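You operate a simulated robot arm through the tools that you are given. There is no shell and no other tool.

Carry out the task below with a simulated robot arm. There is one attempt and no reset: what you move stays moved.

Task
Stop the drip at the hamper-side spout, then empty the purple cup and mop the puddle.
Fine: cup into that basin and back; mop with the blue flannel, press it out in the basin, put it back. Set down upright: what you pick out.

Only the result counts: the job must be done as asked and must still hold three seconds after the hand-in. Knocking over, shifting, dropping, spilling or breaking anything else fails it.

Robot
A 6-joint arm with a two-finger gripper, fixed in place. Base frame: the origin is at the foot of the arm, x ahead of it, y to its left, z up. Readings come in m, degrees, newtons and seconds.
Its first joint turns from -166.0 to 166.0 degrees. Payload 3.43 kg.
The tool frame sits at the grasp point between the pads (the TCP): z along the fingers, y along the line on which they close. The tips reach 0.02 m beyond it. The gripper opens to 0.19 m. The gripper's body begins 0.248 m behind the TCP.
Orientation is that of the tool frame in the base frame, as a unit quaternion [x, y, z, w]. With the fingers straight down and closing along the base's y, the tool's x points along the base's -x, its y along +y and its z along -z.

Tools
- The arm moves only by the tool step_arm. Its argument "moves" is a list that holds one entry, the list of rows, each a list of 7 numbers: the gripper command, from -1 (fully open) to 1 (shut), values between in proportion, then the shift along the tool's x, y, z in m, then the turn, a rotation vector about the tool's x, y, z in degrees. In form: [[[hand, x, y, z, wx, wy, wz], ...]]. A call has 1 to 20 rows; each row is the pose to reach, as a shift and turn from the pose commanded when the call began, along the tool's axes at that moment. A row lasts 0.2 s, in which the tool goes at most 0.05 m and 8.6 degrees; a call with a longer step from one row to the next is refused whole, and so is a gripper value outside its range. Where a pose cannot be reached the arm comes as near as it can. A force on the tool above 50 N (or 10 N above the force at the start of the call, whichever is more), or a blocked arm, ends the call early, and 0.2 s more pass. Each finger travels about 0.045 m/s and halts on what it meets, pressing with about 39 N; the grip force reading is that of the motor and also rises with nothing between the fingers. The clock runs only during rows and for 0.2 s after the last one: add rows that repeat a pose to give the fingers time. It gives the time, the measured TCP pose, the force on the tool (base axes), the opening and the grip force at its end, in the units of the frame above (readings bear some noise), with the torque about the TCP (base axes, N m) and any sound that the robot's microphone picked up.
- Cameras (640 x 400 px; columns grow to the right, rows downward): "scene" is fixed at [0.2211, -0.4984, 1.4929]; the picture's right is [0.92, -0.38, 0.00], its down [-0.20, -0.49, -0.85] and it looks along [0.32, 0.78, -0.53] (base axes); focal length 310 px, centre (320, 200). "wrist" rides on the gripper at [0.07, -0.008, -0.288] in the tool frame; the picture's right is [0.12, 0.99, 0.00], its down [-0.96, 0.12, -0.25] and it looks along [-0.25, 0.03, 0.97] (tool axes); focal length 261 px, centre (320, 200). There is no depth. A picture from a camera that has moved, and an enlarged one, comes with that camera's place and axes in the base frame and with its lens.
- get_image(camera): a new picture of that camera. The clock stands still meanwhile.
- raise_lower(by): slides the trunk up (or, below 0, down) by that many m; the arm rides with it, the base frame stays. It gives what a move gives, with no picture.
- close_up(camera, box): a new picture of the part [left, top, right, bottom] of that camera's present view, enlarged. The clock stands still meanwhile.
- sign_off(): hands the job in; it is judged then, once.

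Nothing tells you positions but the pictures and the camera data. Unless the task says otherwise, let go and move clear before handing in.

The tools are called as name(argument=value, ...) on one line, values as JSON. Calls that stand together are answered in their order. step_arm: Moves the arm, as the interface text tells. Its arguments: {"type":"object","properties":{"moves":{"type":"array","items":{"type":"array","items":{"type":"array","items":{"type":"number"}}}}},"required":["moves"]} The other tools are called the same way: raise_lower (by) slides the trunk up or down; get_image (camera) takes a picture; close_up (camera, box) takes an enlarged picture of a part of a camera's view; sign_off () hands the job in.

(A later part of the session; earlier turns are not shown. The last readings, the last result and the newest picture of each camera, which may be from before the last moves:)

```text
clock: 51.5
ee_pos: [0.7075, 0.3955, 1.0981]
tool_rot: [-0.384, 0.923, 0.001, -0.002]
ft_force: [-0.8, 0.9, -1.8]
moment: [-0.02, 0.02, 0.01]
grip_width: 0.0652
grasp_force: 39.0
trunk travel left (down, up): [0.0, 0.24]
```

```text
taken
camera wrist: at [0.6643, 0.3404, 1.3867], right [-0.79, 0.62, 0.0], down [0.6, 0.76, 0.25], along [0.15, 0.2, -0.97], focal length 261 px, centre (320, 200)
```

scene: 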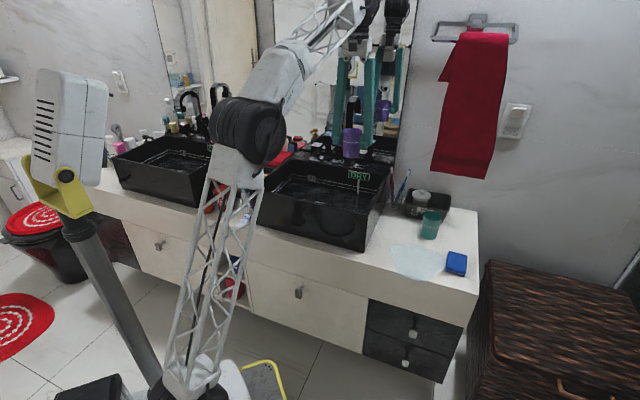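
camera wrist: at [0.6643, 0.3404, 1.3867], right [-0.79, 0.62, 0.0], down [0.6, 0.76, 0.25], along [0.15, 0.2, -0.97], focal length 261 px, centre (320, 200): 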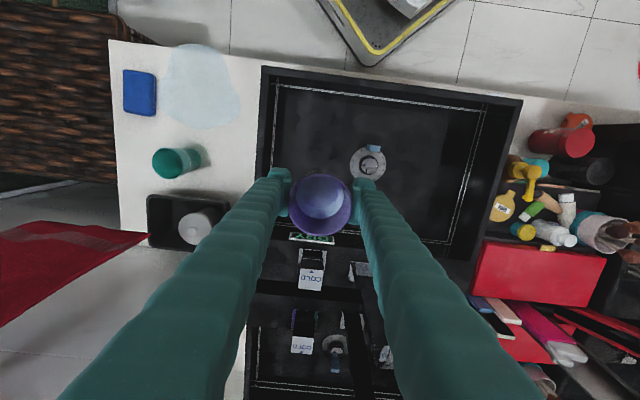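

The cup is over the right half of the basin, well inside its rims. I'll pour by tilting gradually.

step_arm(moves=[[[0.6, 0, 0, 0, 0, -5, 0], [0.6, 0, 0, 0, 0, -12, 0], [0.6, 0, 0, 0, 0, -19, 0], [0.6, 0, 0, 0, 0, -26, 0], [0.6, 0, 0, 0, 0, -33, 0], [0.6, 0, 0, 0, 0, -39, 0], [0.6, 0, 0, 0, 0, -45, 0], [0.6, 0, 0, 0, 0, -51, 0], [0.6, 0, 0, 0, 0, -57, 0], [0.6, 0, 0, 0, 0, -63, 0], [0.6, 0, 0, 0, 0, -69, 0], [0.6, 0, 0, 0, 0, -75, 0], [0.6, 0, 0, 0, 0, -81, 0], [0.6, 0, 0, 0, 0, -87, 0], [0.6, 0, 0, 0, 0, -93, 0], [0.6, 0, 0, 0, 0, -99, 0], [0.6, 0, 0, 0, 0, -105, 0], [0.6, 0, 0, 0, 0, -111, 0], [0.6, 0, 0, 0, 0, -117, 0], [0.6, 0, 0, 0, 0, -120, 0]]])

get_image(camera="scene")

close_up(camera="scene", box=[250, 100, 410, 260])

get_image(camera="wrist")

```text
clock: 55.8
ee_pos: [0.7055, 0.3945, 1.1007]
tool_rot: [-0.192, 0.461, 0.333, 0.799]
ft_force: [-0.4, 0.0, 0.6]
moment: [-0.1, 0.14, -0.06]
grip_width: 0.0651
grasp_force: 38.9
trunk travel left (down, up): [0.0, 0.24]
```

```text
taken
```

scene: 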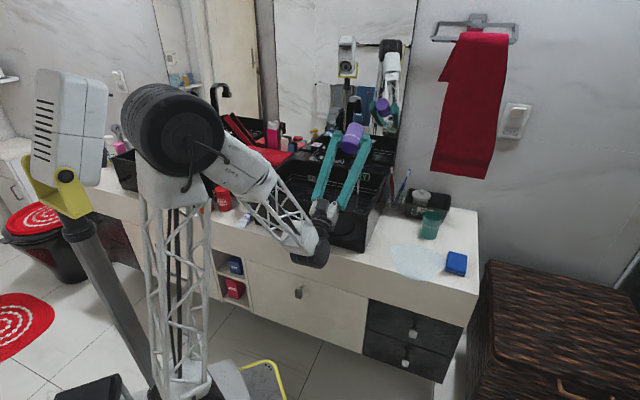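

```text
2.50 times, centred on (330, 180) of scene
camera zoom: at [0.2211, -0.4984, 1.4929], right [0.92, -0.38, 0.0], down [-0.2, -0.49, -0.85], along [0.32, 0.78, -0.53], focal length 776 px, centre (295, 250)
```

zoom: 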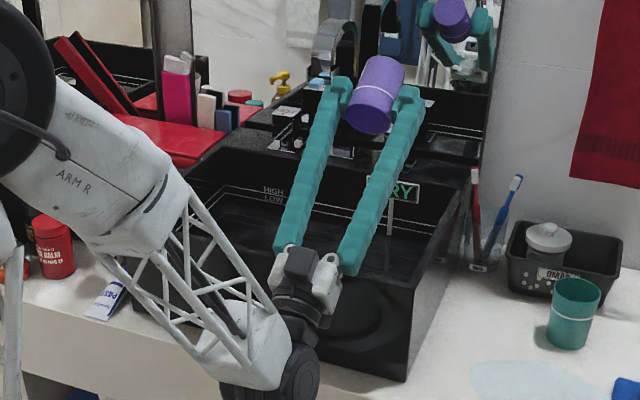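

```text
taken
camera wrist: at [0.5618, 0.2377, 0.8951], right [-0.66, 0.74, -0.1], down [-0.57, -0.41, 0.71], along [0.48, 0.53, 0.7], focal length 261 px, centre (320, 200)
```

wrist: 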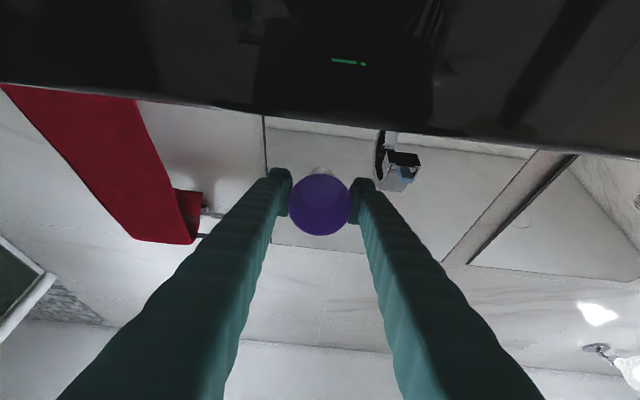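

The cup is inverted at 120° over the basin. I'll hold it there and look into it.

step_arm(moves=[[[0.6, 0, 0, 0, 0, -3, 0], [0.6, 0, 0, 0, 0, -6, 0], [0.6, 0, 0, 0, 0, -6, 0], [0.6, 0, 0, 0, 0, -6, 0], [0.6, 0, 0, 0, 0, -6, 0], [0.6, 0, 0, 0, 0, -6, 0], [0.6, 0, 0, 0, 0, -6, 0], [0.6, 0, 0, 0, 0, -6, 0]]])

close_up(camera="wrist", box=[270, 150, 370, 250])

close_up(camera="scene", box=[250, 100, 410, 260])

```text
clock: 57.5
ee_pos: [0.7065, 0.3953, 1.0982]
tool_rot: [-0.174, 0.42, 0.342, 0.822]
ft_force: [-0.1, 0.3, -0.5]
moment: [0.02, 0.02, -0.01]
grip_width: 0.0652
grasp_force: 38.7
trunk travel left (down, up): [0.0, 0.24]
```

```text
4.00 times, centred on (320, 200) of wrist
camera zoom: at [0.5782, 0.254, 0.8738], right [-0.65, 0.75, -0.1], down [-0.62, -0.46, 0.63], along [0.43, 0.47, 0.77], focal length 1043 px, centre (320, 200)
```

zoom: 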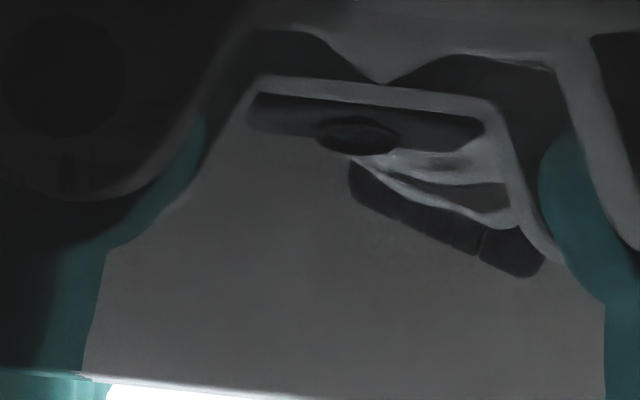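

```text
2.50 times, centred on (330, 180) of scene
camera zoom: at [0.2211, -0.4984, 1.4929], right [0.92, -0.38, 0.0], down [-0.2, -0.49, -0.85], along [0.32, 0.78, -0.53], focal length 776 px, centre (295, 250)
```

zoom: 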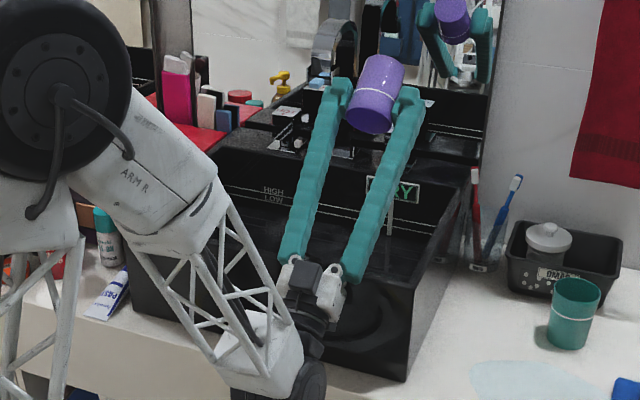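

The cup has been held inverted long enough. I'll turn it upright again, still over the basin.

step_arm(moves=[[[0.6, 0, 0, 0, 0, 6, 0], [0.6, 0, 0, 0, 0, 13, 0], [0.6, 0, 0, 0, 0, 20, 0], [0.6, 0, 0, 0, 0, 27, 0], [0.6, 0, 0, 0, 0, 34, 0], [0.6, 0, 0, 0, 0, 41, 0], [0.6, 0, 0, 0, 0, 48, 0], [0.6, 0, 0, 0, 0, 55, 0], [0.6, 0, 0, 0, 0, 62, 0], [0.6, 0, 0, 0, 0, 69, 0], [0.6, 0, 0, 0, 0, 76, 0], [0.6, 0, 0, 0, 0, 83, 0], [0.6, 0, 0, 0, 0, 90, 0], [0.6, 0, 0, 0, 0, 97, 0], [0.6, 0, 0, 0, 0, 104, 0], [0.6, 0, 0, 0, 0, 111, 0], [0.6, 0, 0, 0, 0, 118, 0], [0.6, 0, 0, 0, 0, 124, 0], [0.6, 0, 0, 0, 0, 126, 0], [0.6, 0, 0, 0, 0, 126, 0]]])

get_image(camera="wrist")

close_up(camera="wrist", box=[240, 130, 400, 270])

close_up(camera="scene", box=[250, 100, 410, 260])

```text
clock: 61.8
ee_pos: [0.7072, 0.3958, 1.0987]
tool_rot: [-0.383, 0.924, -0.001, 0.0]
ft_force: [0.5, 1.0, -1.3]
moment: [-0.01, -0.01, 0.0]
grip_width: 0.0655
grasp_force: 39.0
trunk travel left (down, up): [0.0, 0.24]
```

```text
taken
camera wrist: at [0.6642, 0.34, 1.3871], right [-0.79, 0.62, 0.0], down [0.6, 0.76, 0.25], along [0.15, 0.19, -0.97], focal length 261 px, centre (320, 200)
```

wrist: 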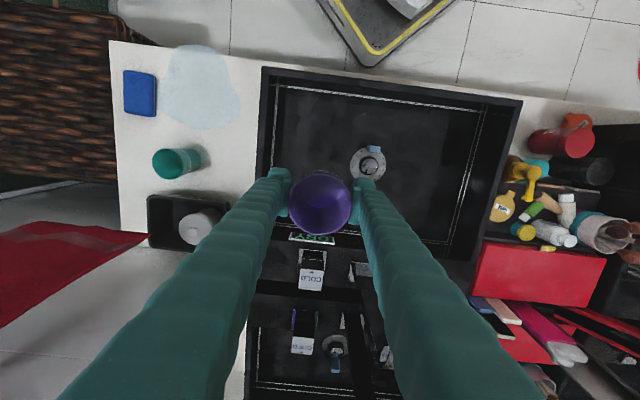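

```text
2.86 times, centred on (320, 200) of wrist
camera zoom: at [0.6642, 0.34, 1.3871], right [-0.79, 0.62, 0.0], down [0.6, 0.76, 0.25], along [0.15, 0.19, -0.97], focal length 745 px, centre (320, 200)
```

zoom: 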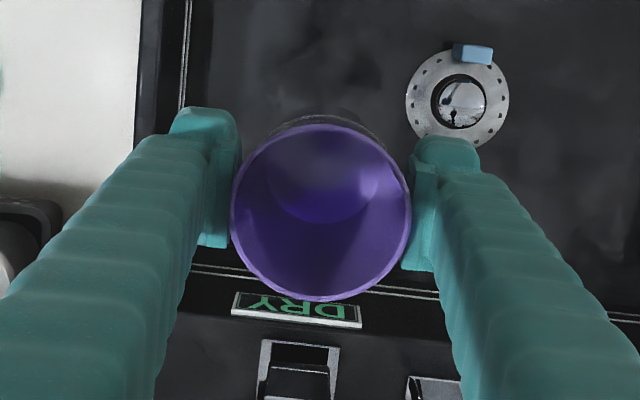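

```text
2.50 times, centred on (330, 180) of scene
camera zoom: at [0.2211, -0.4984, 1.4929], right [0.92, -0.38, 0.0], down [-0.2, -0.49, -0.85], along [0.32, 0.78, -0.53], focal length 776 px, centre (295, 250)
```

zoom: 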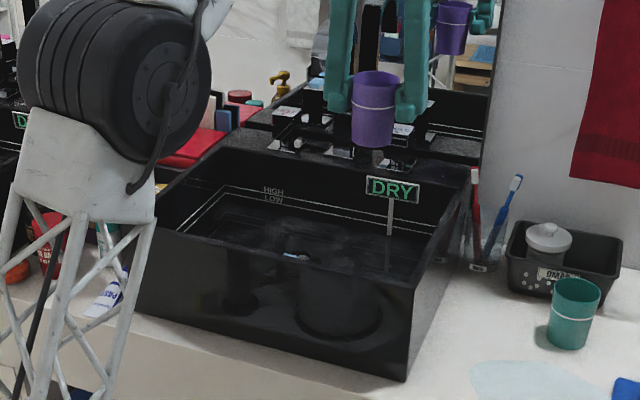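

The cup is empty. I'll carry it back along the same path to above its original spot, turning the wrist as before.

step_arm(moves=[[[0.6, 0.004, -0.0148, 0.0035, 0, 0, 3], [0.6, 0.0119, -0.0443, 0.0104, 0, 0, 7], [0.6, 0.0198, -0.0739, 0.0174, 0, 0, 11], [0.6, 0.0277, -0.1034, 0.0243, 0, 0, 15], [0.6, 0.0356, -0.133, 0.0313, 0, 0, 19], [0.6, 0.0436, -0.1626, 0.0383, 0, 0, 23], [0.6, 0.0515, -0.1921, 0.0452, 0, 0, 27], [0.6, 0.0554, -0.2069, 0.0487, 0, 0, 30], [0.6, 0.0377, -0.2071, 0.0699, 0, 0, 34], [0.6, 0.0199, -0.2074, 0.0912, 0, 0, 38], [0.6, 0.0022, -0.2077, 0.1125, 0, 0, 42], [0.6, -0.0156, -0.2079, 0.1337, 0, 0, 44], [0.6, -0.0156, -0.2079, 0.1337, 0, 0, 44]]])

close_up(camera="wrist", box=[220, 120, 420, 270])

get_image(camera="scene")

close_up(camera="scene", box=[300, 110, 370, 220])

```text
clock: 64.5
ee_pos: [0.8664, 0.2602, 0.9656]
tool_rot: [-0.01, 1.0, 0.001, 0.0]
ft_force: [-0.2, -0.2, 0.2]
moment: [-0.02, -0.02, 0.02]
grip_width: 0.0651
grasp_force: 39.0
trunk travel left (down, up): [0.0, 0.24]
```

```text
2.67 times, centred on (320, 195) of wrist
camera zoom: at [0.7962, 0.2505, 1.2537], right [-0.14, 0.99, 0.0], down [0.96, 0.13, 0.25], along [0.24, 0.03, -0.97], focal length 695 px, centre (320, 213)
```

zoom: 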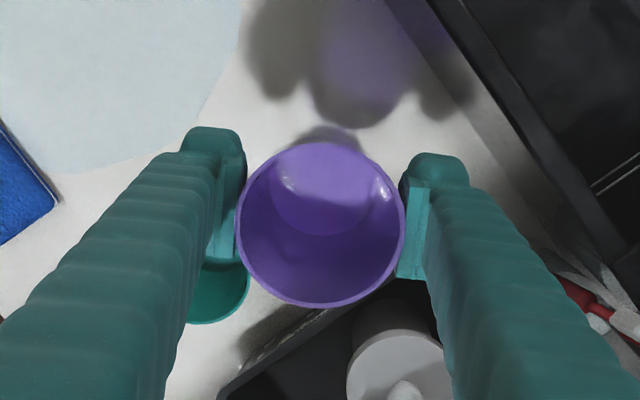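

```text
taken
```

scene: 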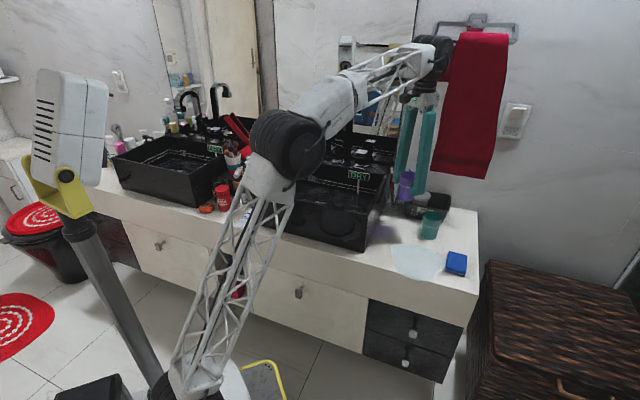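

```text
3.64 times, centred on (335, 165) of scene
camera zoom: at [0.2211, -0.4984, 1.4929], right [0.92, -0.38, 0.0], down [-0.2, -0.49, -0.85], along [0.32, 0.78, -0.53], focal length 1129 px, centre (266, 327)
```

zoom: 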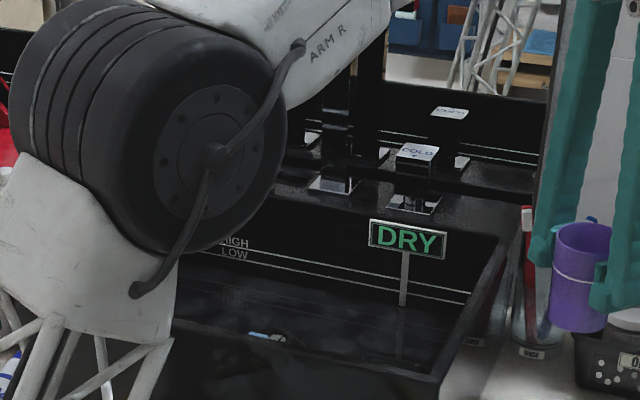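

The cup is right above its original spot. I'll lower it gently until it touches down.

step_arm(moves=[[[0.6, 0, 0, 0.02, 0, 0, 0], [0.6, 0, 0, 0.05, 0, 0, 0], [0.6, 0, 0, 0.08, 0, 0, 0], [0.6, 0, 0, 0.11, 0, 0, 0], [0.6, 0, 0, 0.13, 0, 0, 0], [0.6, 0, 0, 0.14, 0, 0, 0], [0.6, 0, 0, 0.146, 0, 0, 0], [0.6, 0, 0, 0.15, 0, 0, 0], [0.6, 0, 0, 0.15, 0, 0, 0]]])

close_up(camera="scene", box=[370, 160, 480, 260])

```text
clock: 66.5
ee_pos: [0.8664, 0.2595, 0.817]
tool_rot: [-0.01, 1.0, 0.0, 0.0]
ft_force: [1.0, -0.4, 14.4]
moment: [-0.38, -0.02, -0.01]
grip_width: 0.0656
grasp_force: 38.7
trunk travel left (down, up): [0.0, 0.24]
```

```text
4.00 times, centred on (425, 210) of scene
camera zoom: at [0.2211, -0.4984, 1.4929], right [0.92, -0.38, 0.0], down [-0.2, -0.49, -0.85], along [0.32, 0.78, -0.53], focal length 1242 px, centre (-100, 160)
```

zoom: 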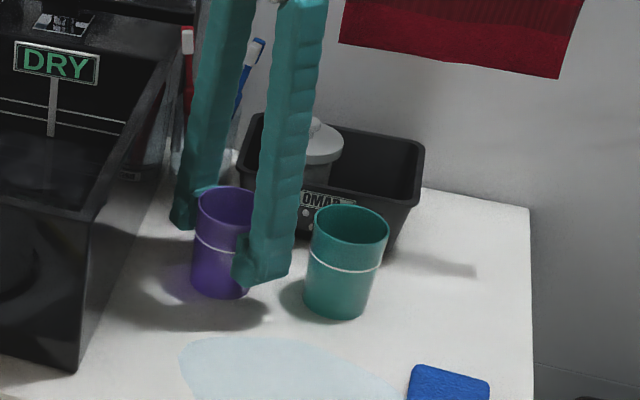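

The cup has touched down with 14 N. I'll ease off slightly and open the fingers gently.

step_arm(moves=[[[0.6, 0, 0, -0.0015, 0, 0, 0], [0.6, 0, 0, -0.002, 0, 0, 0], [0.6, 0, 0, -0.002, 0, 0, 0]]])

```text
clock: 67.3
ee_pos: [0.865, 0.2609, 0.8171]
tool_rot: [-0.009, 1.0, 0.0, -0.001]
ft_force: [1.1, -0.7, 2.5]
moment: [-0.1, -0.09, 0.02]
grip_width: 0.0653
grasp_force: 38.9
trunk travel left (down, up): [0.0, 0.24]
```

step_arm(moves=[[[0.3, 0, 0, 0, 0, 0, 0], [0.2, 0, 0, 0, 0, 0, 0], [0.158, 0, 0, 0, 0, 0, 0], [0.158, 0, 0, 0, 0, 0, 0]]])

close_up(camera="wrist", box=[220, 120, 420, 270])

close_up(camera="scene", box=[370, 160, 480, 260])

```text
clock: 68.3
ee_pos: [0.8657, 0.2594, 0.8173]
tool_rot: [-0.011, 1.0, 0.0, -0.001]
ft_force: [-0.5, 0.3, -0.2]
moment: [-0.01, -0.05, -0.01]
grip_width: 0.08
grasp_force: 0.0
trunk travel left (down, up): [0.0, 0.24]
```

```text
2.67 times, centred on (320, 195) of wrist
camera zoom: at [0.7954, 0.2503, 1.1051], right [-0.14, 0.99, 0.0], down [0.96, 0.13, 0.25], along [0.24, 0.03, -0.97], focal length 695 px, centre (320, 213)
```

zoom: 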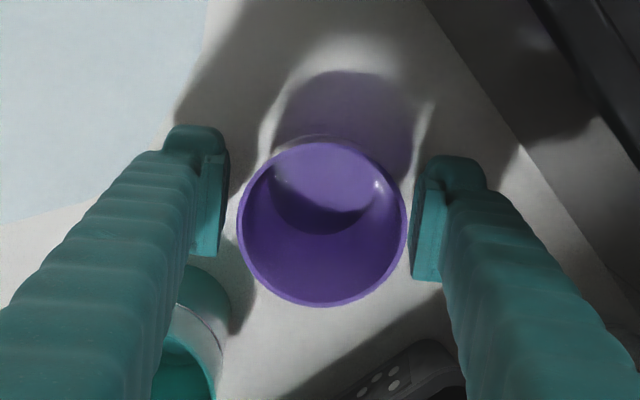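

```text
4.00 times, centred on (425, 210) of scene
camera zoom: at [0.2211, -0.4984, 1.4929], right [0.92, -0.38, 0.0], down [-0.2, -0.49, -0.85], along [0.32, 0.78, -0.53], focal length 1242 px, centre (-100, 160)
```

zoom: 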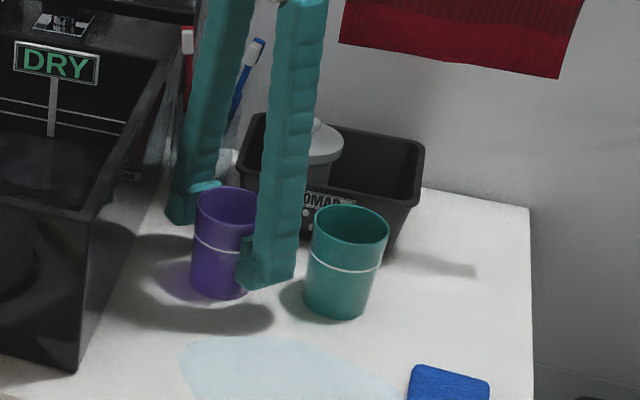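

The purple cup stands upright and empty in its place. I'll rise straight up, clear of the cups, then move over to the blue flannel at about (0.92, 0.03).

step_arm(moves=[[[0.158, 0, 0, -0.03, 0, 0, 0], [0.158, 0, 0, -0.06, 0, 0, 0], [0.158, 0, 0, -0.09, 0, 0, 0], [0.158, 0, 0, -0.12, 0, 0, 0], [0.158, 0, 0, -0.15, 0, 0, 0], [0.053, 0.0265, -0.0254, -0.15, 0, 0, -4.6], [0.053, 0.0529, -0.0508, -0.15, 0, 0, -9.2], [0.053, 0.0794, -0.0762, -0.15, 0, 0, -13.8], [0.053, 0.0573, -0.1016, -0.14, 0, 0, -18.4], [0.053, 0.0352, -0.127, -0.13, 0, 0, -23], [0.053, 0.0131, -0.1524, -0.12, 0, 0, -27.6], [0.053, -0.009, -0.1778, -0.11, 0, 0, -32.2], [0.053, -0.0311, -0.2032, -0.1, 0, 0, -36.8], [0.053, -0.0532, -0.2286, -0.09, 0, 0, -41.4], [0.053, -0.0532, -0.2286, -0.09, 0, 0, -41.4]]])

get_image(camera="wrist")

get_image(camera="scene")

close_up(camera="wrist", box=[220, 100, 420, 250])

```text
clock: 71.5
ee_pos: [0.9245, 0.0321, 0.9075]
tool_rot: [-0.363, 0.932, 0.001, -0.001]
ft_force: [-0.4, -0.6, -0.5]
moment: [-0.01, 0.0, 0.01]
grip_width: 0.0898
grasp_force: 0.1
trunk travel left (down, up): [0.0, 0.24]
```

```text
taken
camera wrist: at [0.8783, -0.0214, 1.1945], right [-0.76, 0.65, 0.0], down [0.63, 0.74, 0.25], along [0.16, 0.19, -0.97], focal length 261 px, centre (320, 200)
```

wrist: 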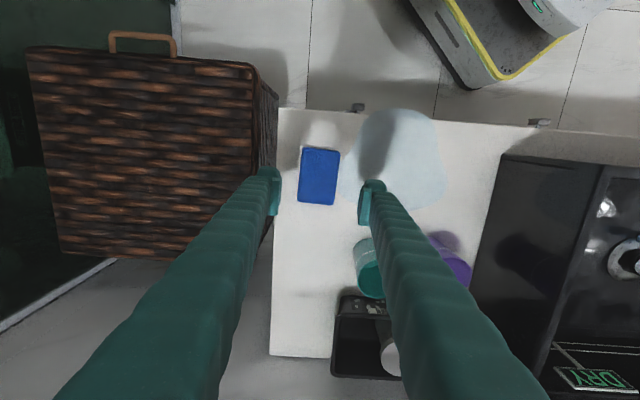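

```text
taken
```

scene: 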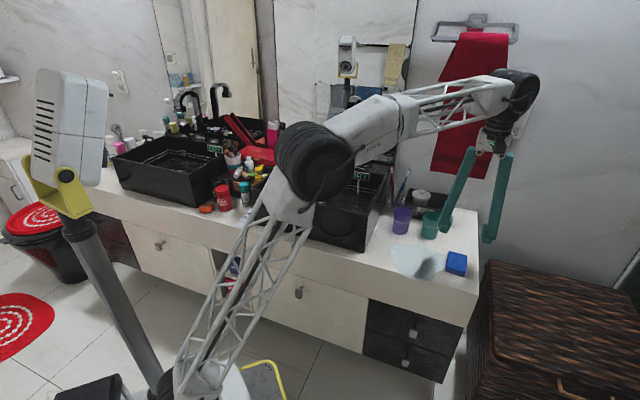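

```text
2.67 times, centred on (320, 175) of wrist
camera zoom: at [0.8783, -0.0214, 1.1945], right [-0.76, 0.65, 0.0], down [0.63, 0.74, 0.25], along [0.16, 0.19, -0.97], focal length 695 px, centre (320, 267)
```

zoom: 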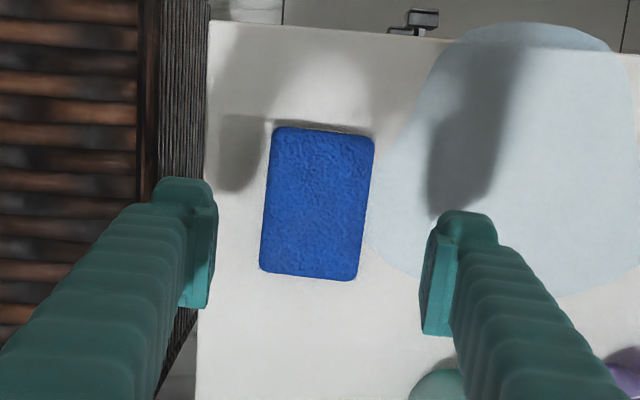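

The gripper is lined up with the flannel, centred near (0.9245, 0.029). I'll narrow the opening a bit and descend close above it to verify.

step_arm(moves=[[[0.2, 0.002, -0.0022, 0.0, 0, 0, 0], [0.2, 0.002, -0.0022, 0.03, 0, 0, 0], [0.2, 0.002, -0.0022, 0.06, 0, 0, 0], [0.2, 0.002, -0.0022, 0.09, 0, 0, 0], [0.2, 0.002, -0.0022, 0.1, 0, 0, 0], [0.2, 0.002, -0.0022, 0.1, 0, 0, 0]]])

close_up(camera="wrist", box=[220, 100, 420, 250])

close_up(camera="scene", box=[390, 200, 500, 300])

```text
clock: 73.0
ee_pos: [0.9226, 0.0291, 0.8081]
tool_rot: [-0.364, 0.931, 0.0, 0.0]
ft_force: [-0.9, 0.0, 0.6]
moment: [0.02, -0.05, -0.01]
grip_width: 0.0758
grasp_force: 0.0
trunk travel left (down, up): [0.0, 0.24]
```

```text
2.67 times, centred on (320, 175) of wrist
camera zoom: at [0.8774, -0.0244, 1.095], right [-0.76, 0.65, 0.0], down [0.63, 0.74, 0.25], along [0.16, 0.19, -0.97], focal length 695 px, centre (320, 267)
```

zoom: 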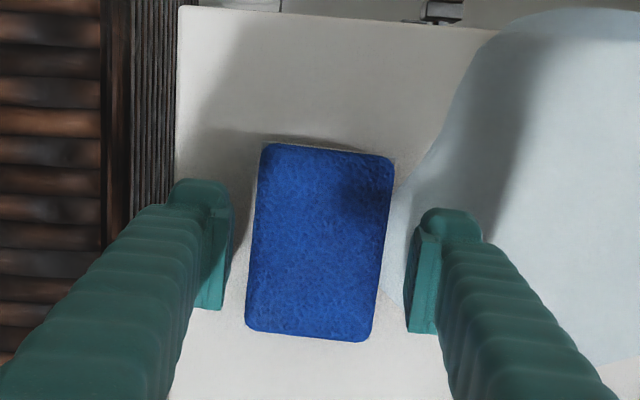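

```text
4.00 times, centred on (445, 250) of scene
camera zoom: at [0.2211, -0.4984, 1.4929], right [0.92, -0.38, 0.0], down [-0.2, -0.49, -0.85], along [0.32, 0.78, -0.53], focal length 1242 px, centre (-180, 0)
```

zoom: 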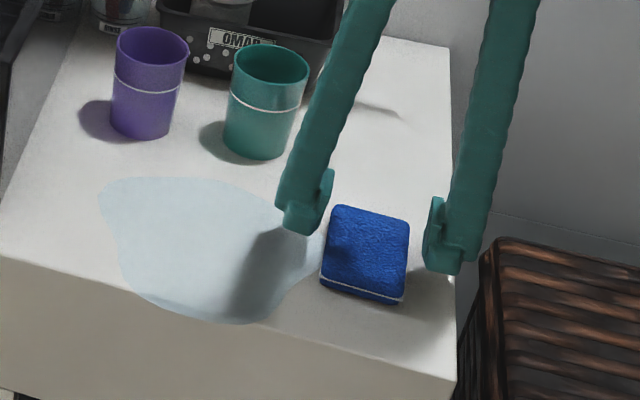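

The flannel is centred between the fingers. I'll lower until the tips are just above the counter, then close.

step_arm(moves=[[[0.2, 0, 0, 0.01, 0, 0, 0], [0.2, 0, 0, 0.018, 0, 0, 0], [0.2, 0, 0, 0.025, 0, 0, 0], [0.2, 0, 0, 0.025, 0, 0, 0]]])

close_up(camera="scene", box=[390, 200, 500, 300])

```text
clock: 74.0
ee_pos: [0.9233, 0.0299, 0.7821]
tool_rot: [-0.364, 0.932, 0.0, -0.001]
ft_force: [0.4, -0.8, 0.3]
moment: [-0.01, -0.01, -0.01]
grip_width: 0.076
grasp_force: 0.0
trunk travel left (down, up): [0.0, 0.24]
```

```text
4.00 times, centred on (445, 250) of scene
camera zoom: at [0.2211, -0.4984, 1.4929], right [0.92, -0.38, 0.0], down [-0.2, -0.49, -0.85], along [0.32, 0.78, -0.53], focal length 1242 px, centre (-180, 0)
```

zoom: 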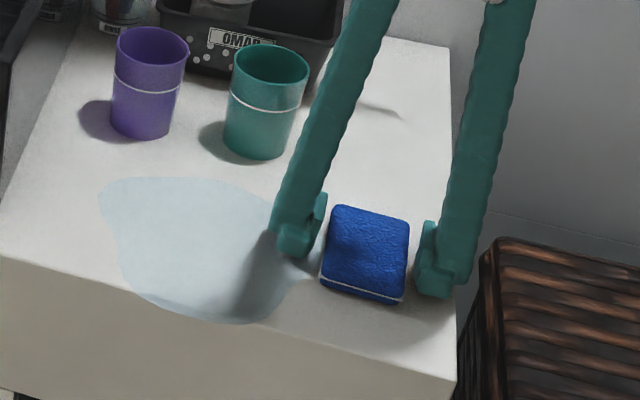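

step_arm(moves=[[[0.45, 0, 0, 0, 0, 0, 0], [0.6, 0, 0, 0, 0, 0, 0], [0.6, 0, 0, 0, 0, 0, 0], [0.6, 0, 0, 0, 0, 0, 0], [0.6, 0, 0, 0, 0, 0, 0]]])

close_up(camera="scene", box=[390, 200, 500, 300])

close_up(camera="wrist", box=[220, 100, 420, 250])

```text
clock: 75.2
ee_pos: [0.9229, 0.0299, 0.7822]
tool_rot: [-0.363, 0.932, 0.001, -0.001]
ft_force: [-0.2, 0.2, 0.0]
moment: [0.03, 0.0, -0.01]
grip_width: 0.0601
grasp_force: 38.7
trunk travel left (down, up): [0.0, 0.24]
```

```text
4.00 times, centred on (445, 250) of scene
camera zoom: at [0.2211, -0.4984, 1.4929], right [0.92, -0.38, 0.0], down [-0.2, -0.49, -0.85], along [0.32, 0.78, -0.53], focal length 1242 px, centre (-180, 0)
```

zoom: 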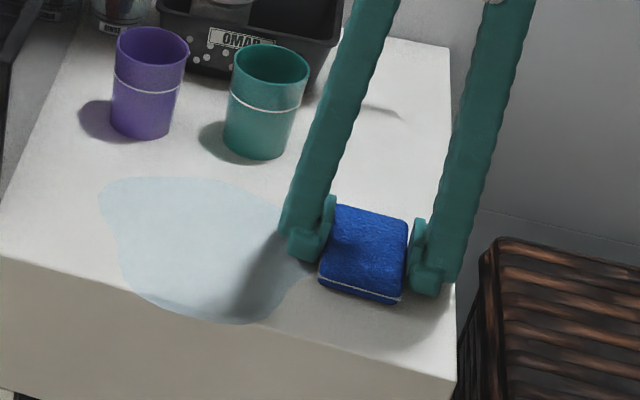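

```text
2.67 times, centred on (320, 175) of wrist
camera zoom: at [0.8774, -0.0243, 1.0702], right [-0.76, 0.65, 0.0], down [0.63, 0.74, 0.25], along [0.16, 0.19, -0.97], focal length 695 px, centre (320, 267)
```

zoom: 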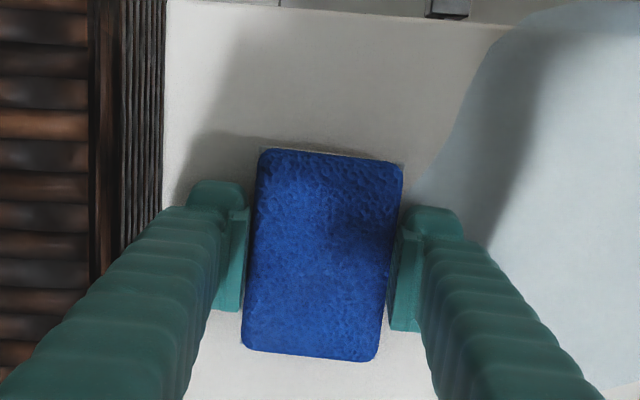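

The flannel is gripped. I'll mop by sliding it along the counter with light pressure, first along the rear of the puddle and then back across the middle.

step_arm(moves=[[[0.6, -0.021, 0.0009, 0.002, 0, 0, 0], [0.6, -0.02, 0.0261, 0.002, 0, 0, 0], [0.6, -0.0189, 0.0513, 0.002, 0, 0, 0], [0.6, -0.0179, 0.0764, 0.002, 0, 0, 0], [0.6, -0.0169, 0.1016, 0.002, 0, 0, 0], [0.6, -0.0158, 0.1267, 0.002, 0, 0, 0], [0.6, -0.0148, 0.1519, 0.002, 0, 0, 0], [0.6, -0.0137, 0.177, 0.002, 0, 0, 0], [0.6, -0.0127, 0.2022, 0.002, 0, 0, 0], [0.6, 0.0073, 0.2014, 0.002, 0, 0, 0], [0.6, 0.0273, 0.2005, 0.002, 0, 0, 0]]])

close_up(camera="scene", box=[370, 180, 500, 300])

get_image(camera="wrist")

```text
clock: 77.5
ee_pos: [0.766, 0.1583, 0.7826]
tool_rot: [-0.362, 0.932, 0.002, 0.0]
ft_force: [3.2, 10.9, 33.3]
moment: [0.32, -0.2, -0.1]
grip_width: 0.0601
grasp_force: 39.1
trunk travel left (down, up): [0.0, 0.24]
```

```text
3.33 times, centred on (435, 240) of scene
camera zoom: at [0.2211, -0.4984, 1.4929], right [0.92, -0.38, 0.0], down [-0.2, -0.49, -0.85], along [0.32, 0.78, -0.53], focal length 1035 px, centre (-63, 67)
```

zoom: 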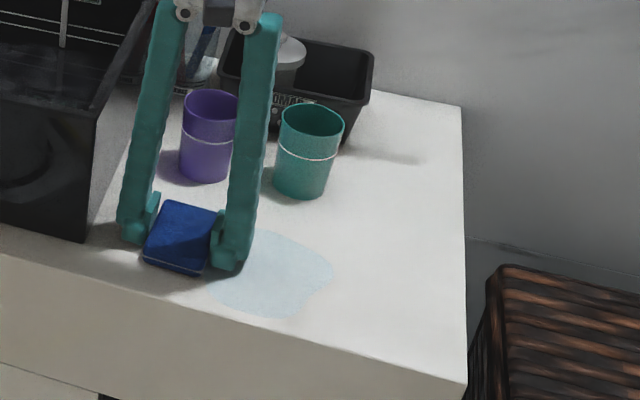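

```text
taken
camera wrist: at [0.7207, 0.1045, 1.0693], right [-0.76, 0.65, 0.0], down [0.63, 0.73, 0.25], along [0.16, 0.19, -0.97], focal length 261 px, centre (320, 200)
```

wrist: 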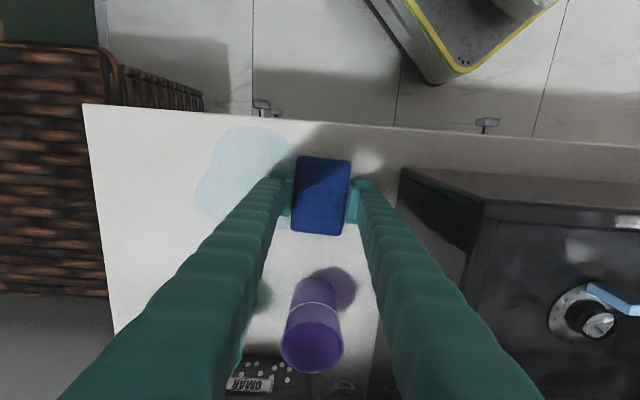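

The puddle is shrinking as it is wiped. The press is a bit firm at 33 N, so I'll ease up 1 mm and continue across the middle and front strips.

step_arm(moves=[[[0.6, -0.001, -0.0243, -0.001, 0, 0, 0], [0.6, -0.002, -0.0485, -0.001, 0, 0, 0], [0.6, -0.003, -0.0728, -0.001, 0, 0, 0], [0.6, -0.004, -0.097, -0.001, 0, 0, 0], [0.6, -0.005, -0.1213, -0.001, 0, 0, 0], [0.6, -0.006, -0.1455, -0.001, 0, 0, 0], [0.6, -0.007, -0.1698, -0.001, 0, 0, 0], [0.6, 0.0145, -0.1707, -0.001, 0, 0, 0], [0.6, 0.036, -0.1716, -0.001, 0, 0, 0], [0.6, 0.037, -0.1473, -0.001, 0, 0, 0], [0.6, 0.038, -0.1231, -0.001, 0, 0, 0], [0.6, 0.039, -0.0988, -0.001, 0, 0, 0], [0.6, 0.04, -0.0746, -0.001, 0, 0, 0], [0.6, 0.041, -0.0503, -0.001, 0, 0, 0], [0.6, 0.042, -0.0261, -0.001, 0, 0, 0], [0.6, 0.043, -0.0018, -0.001, 0, 0, 0]]])

close_up(camera="scene", box=[370, 180, 500, 300])

get_image(camera="wrist")

```text
clock: 81.0
ee_pos: [0.736, 0.1286, 0.7807]
tool_rot: [-0.362, 0.932, 0.0, 0.001]
ft_force: [-0.2, -1.7, 11.7]
moment: [-0.04, 0.0, 0.01]
grip_width: 0.06
grasp_force: 38.4
trunk travel left (down, up): [0.0, 0.24]
```

```text
3.33 times, centred on (435, 240) of scene
camera zoom: at [0.2211, -0.4984, 1.4929], right [0.92, -0.38, 0.0], down [-0.2, -0.49, -0.85], along [0.32, 0.78, -0.53], focal length 1035 px, centre (-63, 67)
```

zoom: 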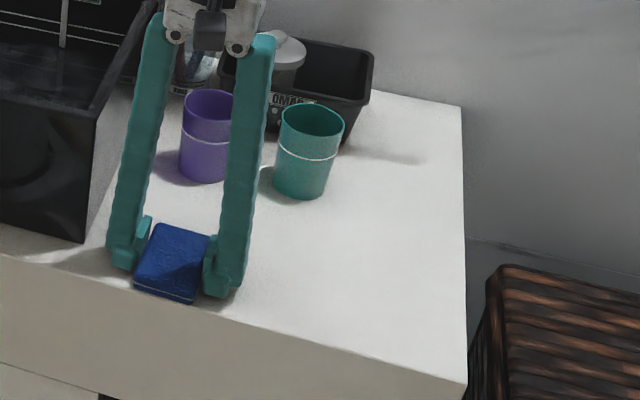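

```text
taken
camera wrist: at [0.6912, 0.0752, 1.0692], right [-0.76, 0.65, 0.0], down [0.63, 0.74, 0.25], along [0.16, 0.19, -0.97], focal length 261 px, centre (320, 200)
```

wrist: 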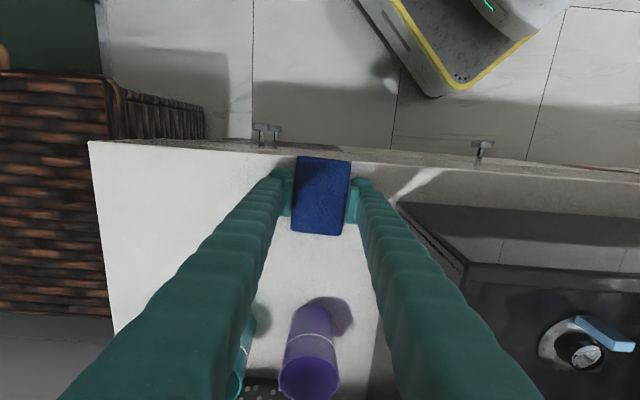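

The puddle appears gone. I'll make one more overlapping pass over the whole area to be thorough.

step_arm(moves=[[[0.6, -0.0039, -0.0241, 0, 0, 0, 0], [0.6, -0.0077, -0.0483, 0, 0, 0, 0], [0.6, -0.0116, -0.0724, 0, 0, 0, 0], [0.6, -0.0154, -0.0966, 0, 0, 0, 0], [0.6, -0.0193, -0.1207, 0, 0, 0, 0], [0.6, -0.0231, -0.1449, 0, 0, 0, 0], [0.6, -0.027, -0.169, 0, 0, 0, 0], [0.6, -0.052, -0.168, 0, 0, 0, 0], [0.6, -0.0769, -0.1669, 0, 0, 0, 0], [0.6, -0.0759, -0.1426, 0, 0, 0, 0], [0.6, -0.0749, -0.1184, 0, 0, 0, 0], [0.6, -0.0739, -0.0941, 0, 0, 0, 0], [0.6, -0.0729, -0.0698, 0, 0, 0, 0], [0.6, -0.0719, -0.0456, 0, 0, 0, 0], [0.6, -0.0709, -0.0213, 0, 0, 0, 0], [0.6, -0.0699, 0.0029, 0, 0, 0, 0]]])

close_up(camera="scene", box=[370, 180, 500, 300])

get_image(camera="wrist")

```text
clock: 84.3
ee_pos: [0.7855, 0.1778, 0.7812]
tool_rot: [-0.363, 0.932, 0.001, -0.001]
ft_force: [0.0, -0.3, 9.6]
moment: [-0.03, -0.03, 0.01]
grip_width: 0.06
grasp_force: 39.1
trunk travel left (down, up): [0.0, 0.24]
```

```text
3.33 times, centred on (435, 240) of scene
camera zoom: at [0.2211, -0.4984, 1.4929], right [0.92, -0.38, 0.0], down [-0.2, -0.49, -0.85], along [0.32, 0.78, -0.53], focal length 1035 px, centre (-63, 67)
```

zoom: 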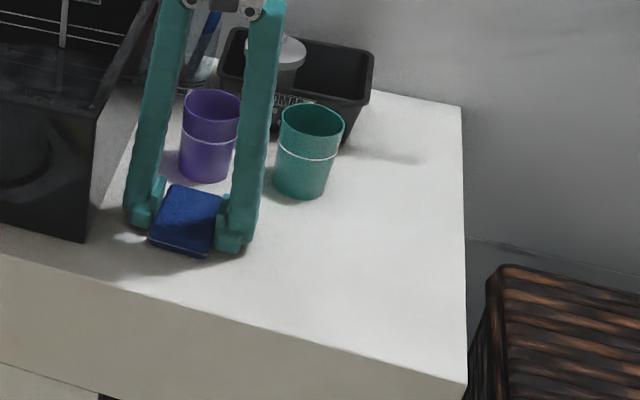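

```text
taken
camera wrist: at [0.7407, 0.1241, 1.069], right [-0.76, 0.65, 0.0], down [0.63, 0.74, 0.25], along [0.16, 0.19, -0.97], focal length 261 px, centre (320, 200)
```

wrist: 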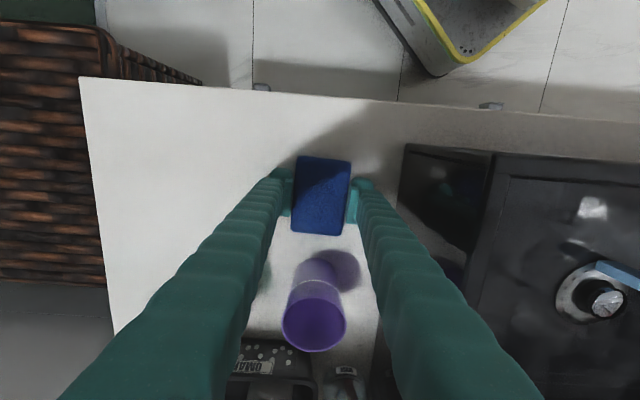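

The counter is dry. I'll lift the wet flannel over the rim and take it down into the basin, right of the drain.

step_arm(moves=[[[0.6, 0, 0, -0.03, 0, 0, 0], [0.6, 0, 0, -0.075, 0, 0, 0], [0.6, 0, 0, -0.12, 0, 0, 0], [0.6, 0, 0, -0.165, 0, 0, 0], [0.6, 0, 0, -0.215, 0, 0, 0], [0.6, -0.0041, 0.0402, -0.22, 0, 0, 0], [0.6, -0.0083, 0.0804, -0.22, 0, 0, 0], [0.6, -0.0124, 0.1206, -0.22, 0, 0, 0], [0.6, -0.0166, 0.1608, -0.22, 0, 0, 0], [0.6, -0.0207, 0.201, -0.22, 0, 0, 0], [0.6, -0.0207, 0.201, -0.18, 0, 0, 0], [0.6, -0.0207, 0.201, -0.14, 0, 0, 0], [0.6, -0.0207, 0.201, -0.1, 0, 0, 0], [0.6, -0.0207, 0.201, -0.07, 0, 0, 0], [0.6, -0.0207, 0.201, -0.07, 0, 0, 0]]])

get_image(camera="wrist")

get_image(camera="scene")

close_up(camera="scene", box=[370, 180, 500, 300])

```text
clock: 87.5
ee_pos: [0.6656, 0.3395, 0.8495]
tool_rot: [-0.363, 0.932, 0.0, -0.001]
ft_force: [0.1, -0.1, -0.4]
moment: [0.02, -0.04, 0.01]
grip_width: 0.06
grasp_force: 39.1
trunk travel left (down, up): [0.0, 0.24]
```

```text
taken
camera wrist: at [0.6201, 0.2866, 1.1387], right [-0.76, 0.65, 0.0], down [0.63, 0.74, 0.25], along [0.16, 0.19, -0.97], focal length 261 px, centre (320, 200)
```

wrist: 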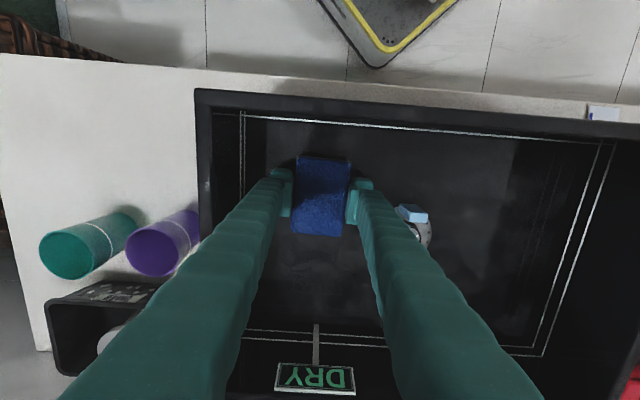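

```text
taken
```

scene: 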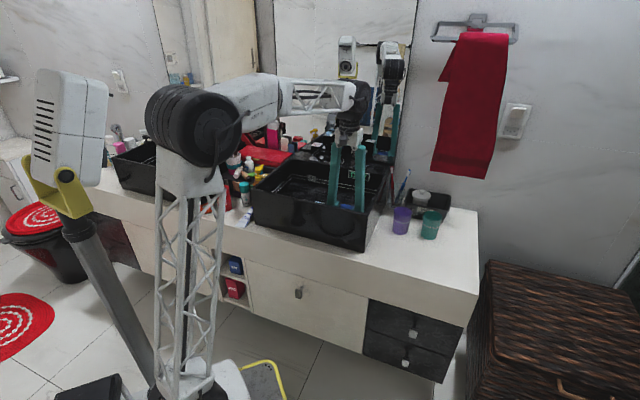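

```text
3.33 times, centred on (435, 240) of scene
camera zoom: at [0.2211, -0.4984, 1.4929], right [0.92, -0.38, 0.0], down [-0.2, -0.49, -0.85], along [0.32, 0.78, -0.53], focal length 1035 px, centre (-63, 67)
```

zoom: 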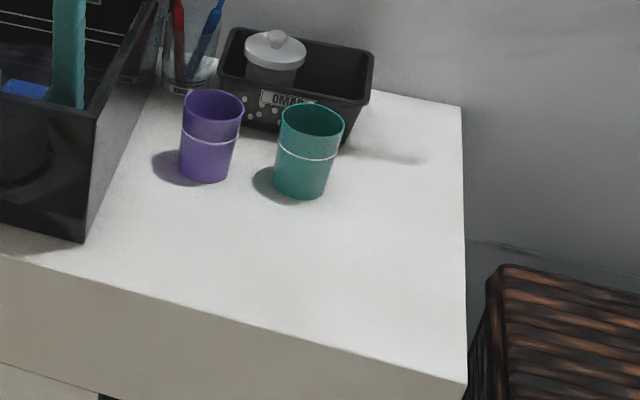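

The counter is clean and both cups are undisturbed. I'll now lower the flannel onto the basin floor step by step and watch the force.

step_arm(moves=[[[0.6, 0, 0, 0.01, 0, 0, 0], [0.6, 0, 0, 0.02, 0, 0, 0], [0.6, 0, 0, 0.028, 0, 0, 0], [0.6, 0, 0, 0.034, 0, 0, 0]]])

close_up(camera="scene", box=[290, 130, 400, 230])

```text
clock: 88.5
ee_pos: [0.6667, 0.3405, 0.8288]
tool_rot: [-0.363, 0.932, 0.0, 0.004]
ft_force: [-5.5, -4.0, 29.1]
moment: [-0.18, 0.3, 0.04]
grip_width: 0.0602
grasp_force: 39.0
trunk travel left (down, up): [0.0, 0.24]
stopped in row 4: the force on the tool passed its limit at 52 N (the readings are from after the stop); the commanded pose is now the measured one
```

```text
4.00 times, centred on (345, 180) of scene
camera zoom: at [0.2211, -0.4984, 1.4929], right [0.92, -0.38, 0.0], down [-0.2, -0.49, -0.85], along [0.32, 0.78, -0.53], focal length 1242 px, centre (220, 280)
```

zoom: 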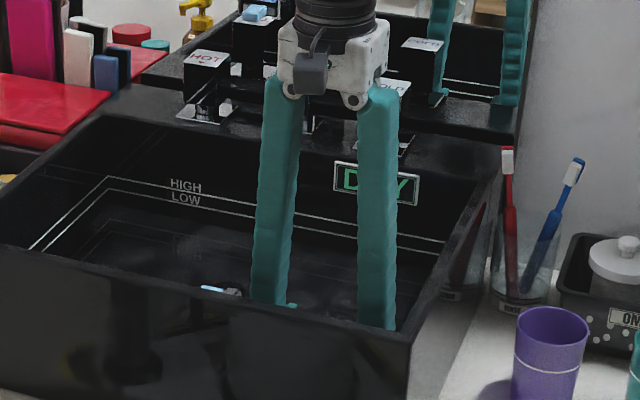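

Contact with the basin floor at z≈0.805; it pressed up to 52 N and now holds at 29 N. I'll keep pressing steadily for a moment and look at the flannel.

step_arm(moves=[[[0.6, 0, 0, 0.0005, 0, 0, 0], [0.6, 0, 0, 0.0005, 0, 0, 0], [0.6, 0, 0, 0.0005, 0, 0, 0], [0.6, 0, 0, 0.0005, 0, 0, 0], [0.6, 0, 0, 0.0005, 0, 0, 0], [0.6, 0, 0, 0.0005, 0, 0, 0]]])

get_image(camera="wrist")

close_up(camera="wrist", box=[240, 130, 400, 270])

```text
clock: 89.4
ee_pos: [0.6667, 0.3401, 0.828]
tool_rot: [-0.363, 0.932, 0.001, 0.006]
ft_force: [-5.2, -3.2, 23.4]
moment: [-0.13, 0.25, 0.08]
grip_width: 0.0602
grasp_force: 39.3
trunk travel left (down, up): [0.0, 0.24]
stopped in row 4: the force on the tool passed its limit at 51 N (the readings are from after the stop); the commanded pose is now the measured one
```

```text
taken
camera wrist: at [0.6183, 0.2852, 1.115], right [-0.76, 0.65, 0.0], down [0.63, 0.73, 0.26], along [0.17, 0.19, -0.97], focal length 261 px, centre (320, 200)
```

wrist: 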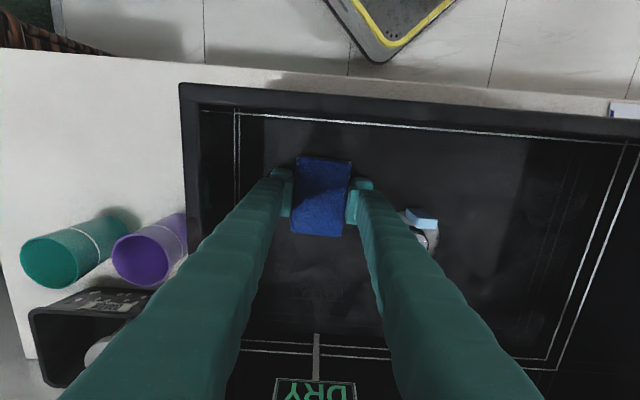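

```text
2.86 times, centred on (320, 200) of wrist
camera zoom: at [0.6183, 0.2852, 1.115], right [-0.76, 0.65, 0.0], down [0.63, 0.73, 0.26], along [0.17, 0.19, -0.97], focal length 745 px, centre (320, 200)
```

zoom: 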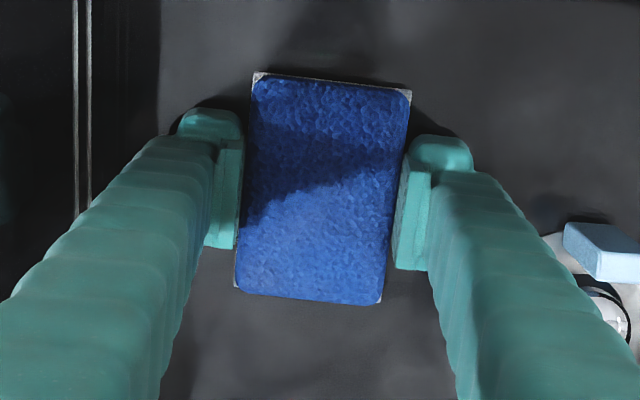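

The flannel has brightened, which suggests the water came out. I'll ease off and press once or twice more with a steady moderate force.

step_arm(moves=[[[0.6, 0, 0, -0.003, 0, 0, 0], [0.6, 0, 0, -0.003, 0, 0, 0]]])

step_arm(moves=[[[0.6, 0, 0, 0.001, 0, 0, 0], [0.6, 0, 0, 0.002, 0, 0, 0], [0.6, 0, 0, 0.002, 0, 0, 0], [0.6, 0, 0, 0.002, 0, 0, 0], [0.6, 0, 0, 0.002, 0, 0, 0]]])

close_up(camera="wrist", box=[240, 130, 400, 270])

```text
clock: 90.0
ee_pos: [0.6678, 0.3406, 0.8291]
tool_rot: [-0.362, 0.932, 0.001, 0.003]
ft_force: [0.5, -0.1, 0.1]
moment: [0.02, 0.01, 0.02]
grip_width: 0.0601
grasp_force: 39.3
trunk travel left (down, up): [0.0, 0.24]
```

```text
clock: 91.2
ee_pos: [0.6673, 0.3423, 0.8283]
tool_rot: [-0.363, 0.932, 0.0, 0.005]
ft_force: [0.4, 0.3, 9.7]
moment: [0.02, -0.03, -0.01]
grip_width: 0.0603
grasp_force: 38.7
trunk travel left (down, up): [0.0, 0.24]
```

```text
2.86 times, centred on (320, 200) of wrist
camera zoom: at [0.6193, 0.2857, 1.1152], right [-0.76, 0.65, 0.0], down [0.63, 0.73, 0.26], along [0.17, 0.19, -0.97], focal length 745 px, centre (320, 200)
```

zoom: 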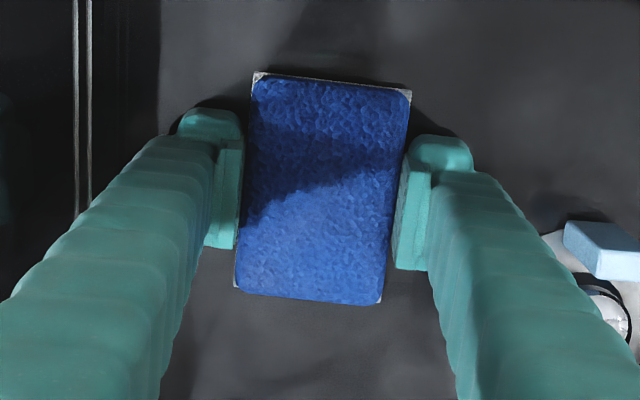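

step_arm(moves=[[[0.6, 0, 0, 0.001, 0, 0, 0], [0.6, 0, 0, 0.0018, 0, 0, 0], [0.6, 0, 0, 0.0018, 0, 0, 0], [0.6, 0, 0, 0.0018, 0, 0, 0], [0.6, 0, 0, 0.0018, 0, 0, 0], [0.6, 0, 0, 0.0018, 0, 0, 0]]])

close_up(camera="wrist", box=[240, 130, 400, 270])

close_up(camera="scene", box=[250, 100, 410, 240])

```text
clock: 92.6
ee_pos: [0.6661, 0.3413, 0.8274]
tool_rot: [-0.363, 0.932, 0.001, 0.005]
ft_force: [6.6, 4.2, 42.6]
moment: [0.11, 0.06, -0.09]
grip_width: 0.0599
grasp_force: 38.7
trunk travel left (down, up): [0.0, 0.24]
```

```text
2.86 times, centred on (320, 200) of wrist
camera zoom: at [0.6183, 0.2852, 1.1145], right [-0.76, 0.65, 0.0], down [0.63, 0.73, 0.26], along [0.17, 0.19, -0.97], focal length 745 px, centre (320, 200)
```

zoom: 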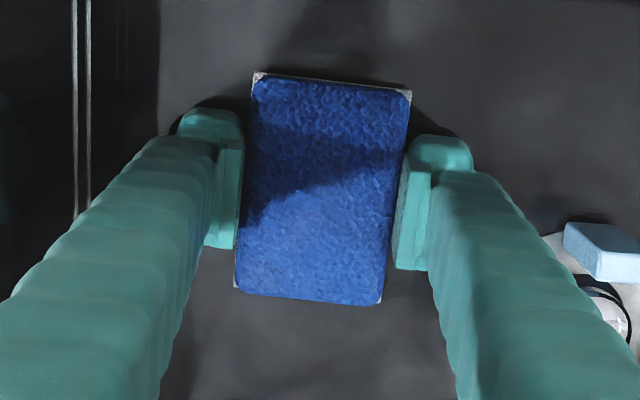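

```text
2.86 times, centred on (330, 170) of scene
camera zoom: at [0.2211, -0.4984, 1.4929], right [0.92, -0.38, 0.0], down [-0.2, -0.49, -0.85], along [0.32, 0.78, -0.53], focal length 887 px, centre (291, 286)
```

zoom: 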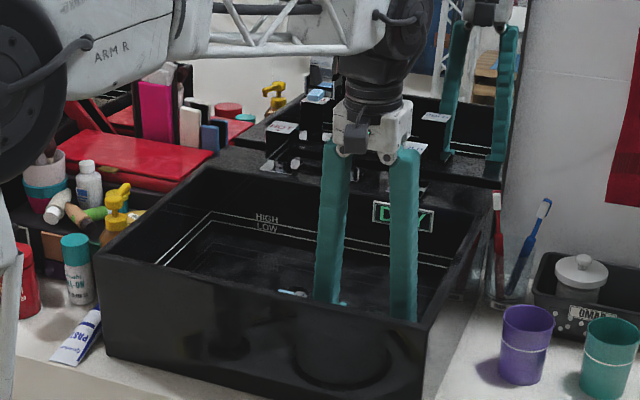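

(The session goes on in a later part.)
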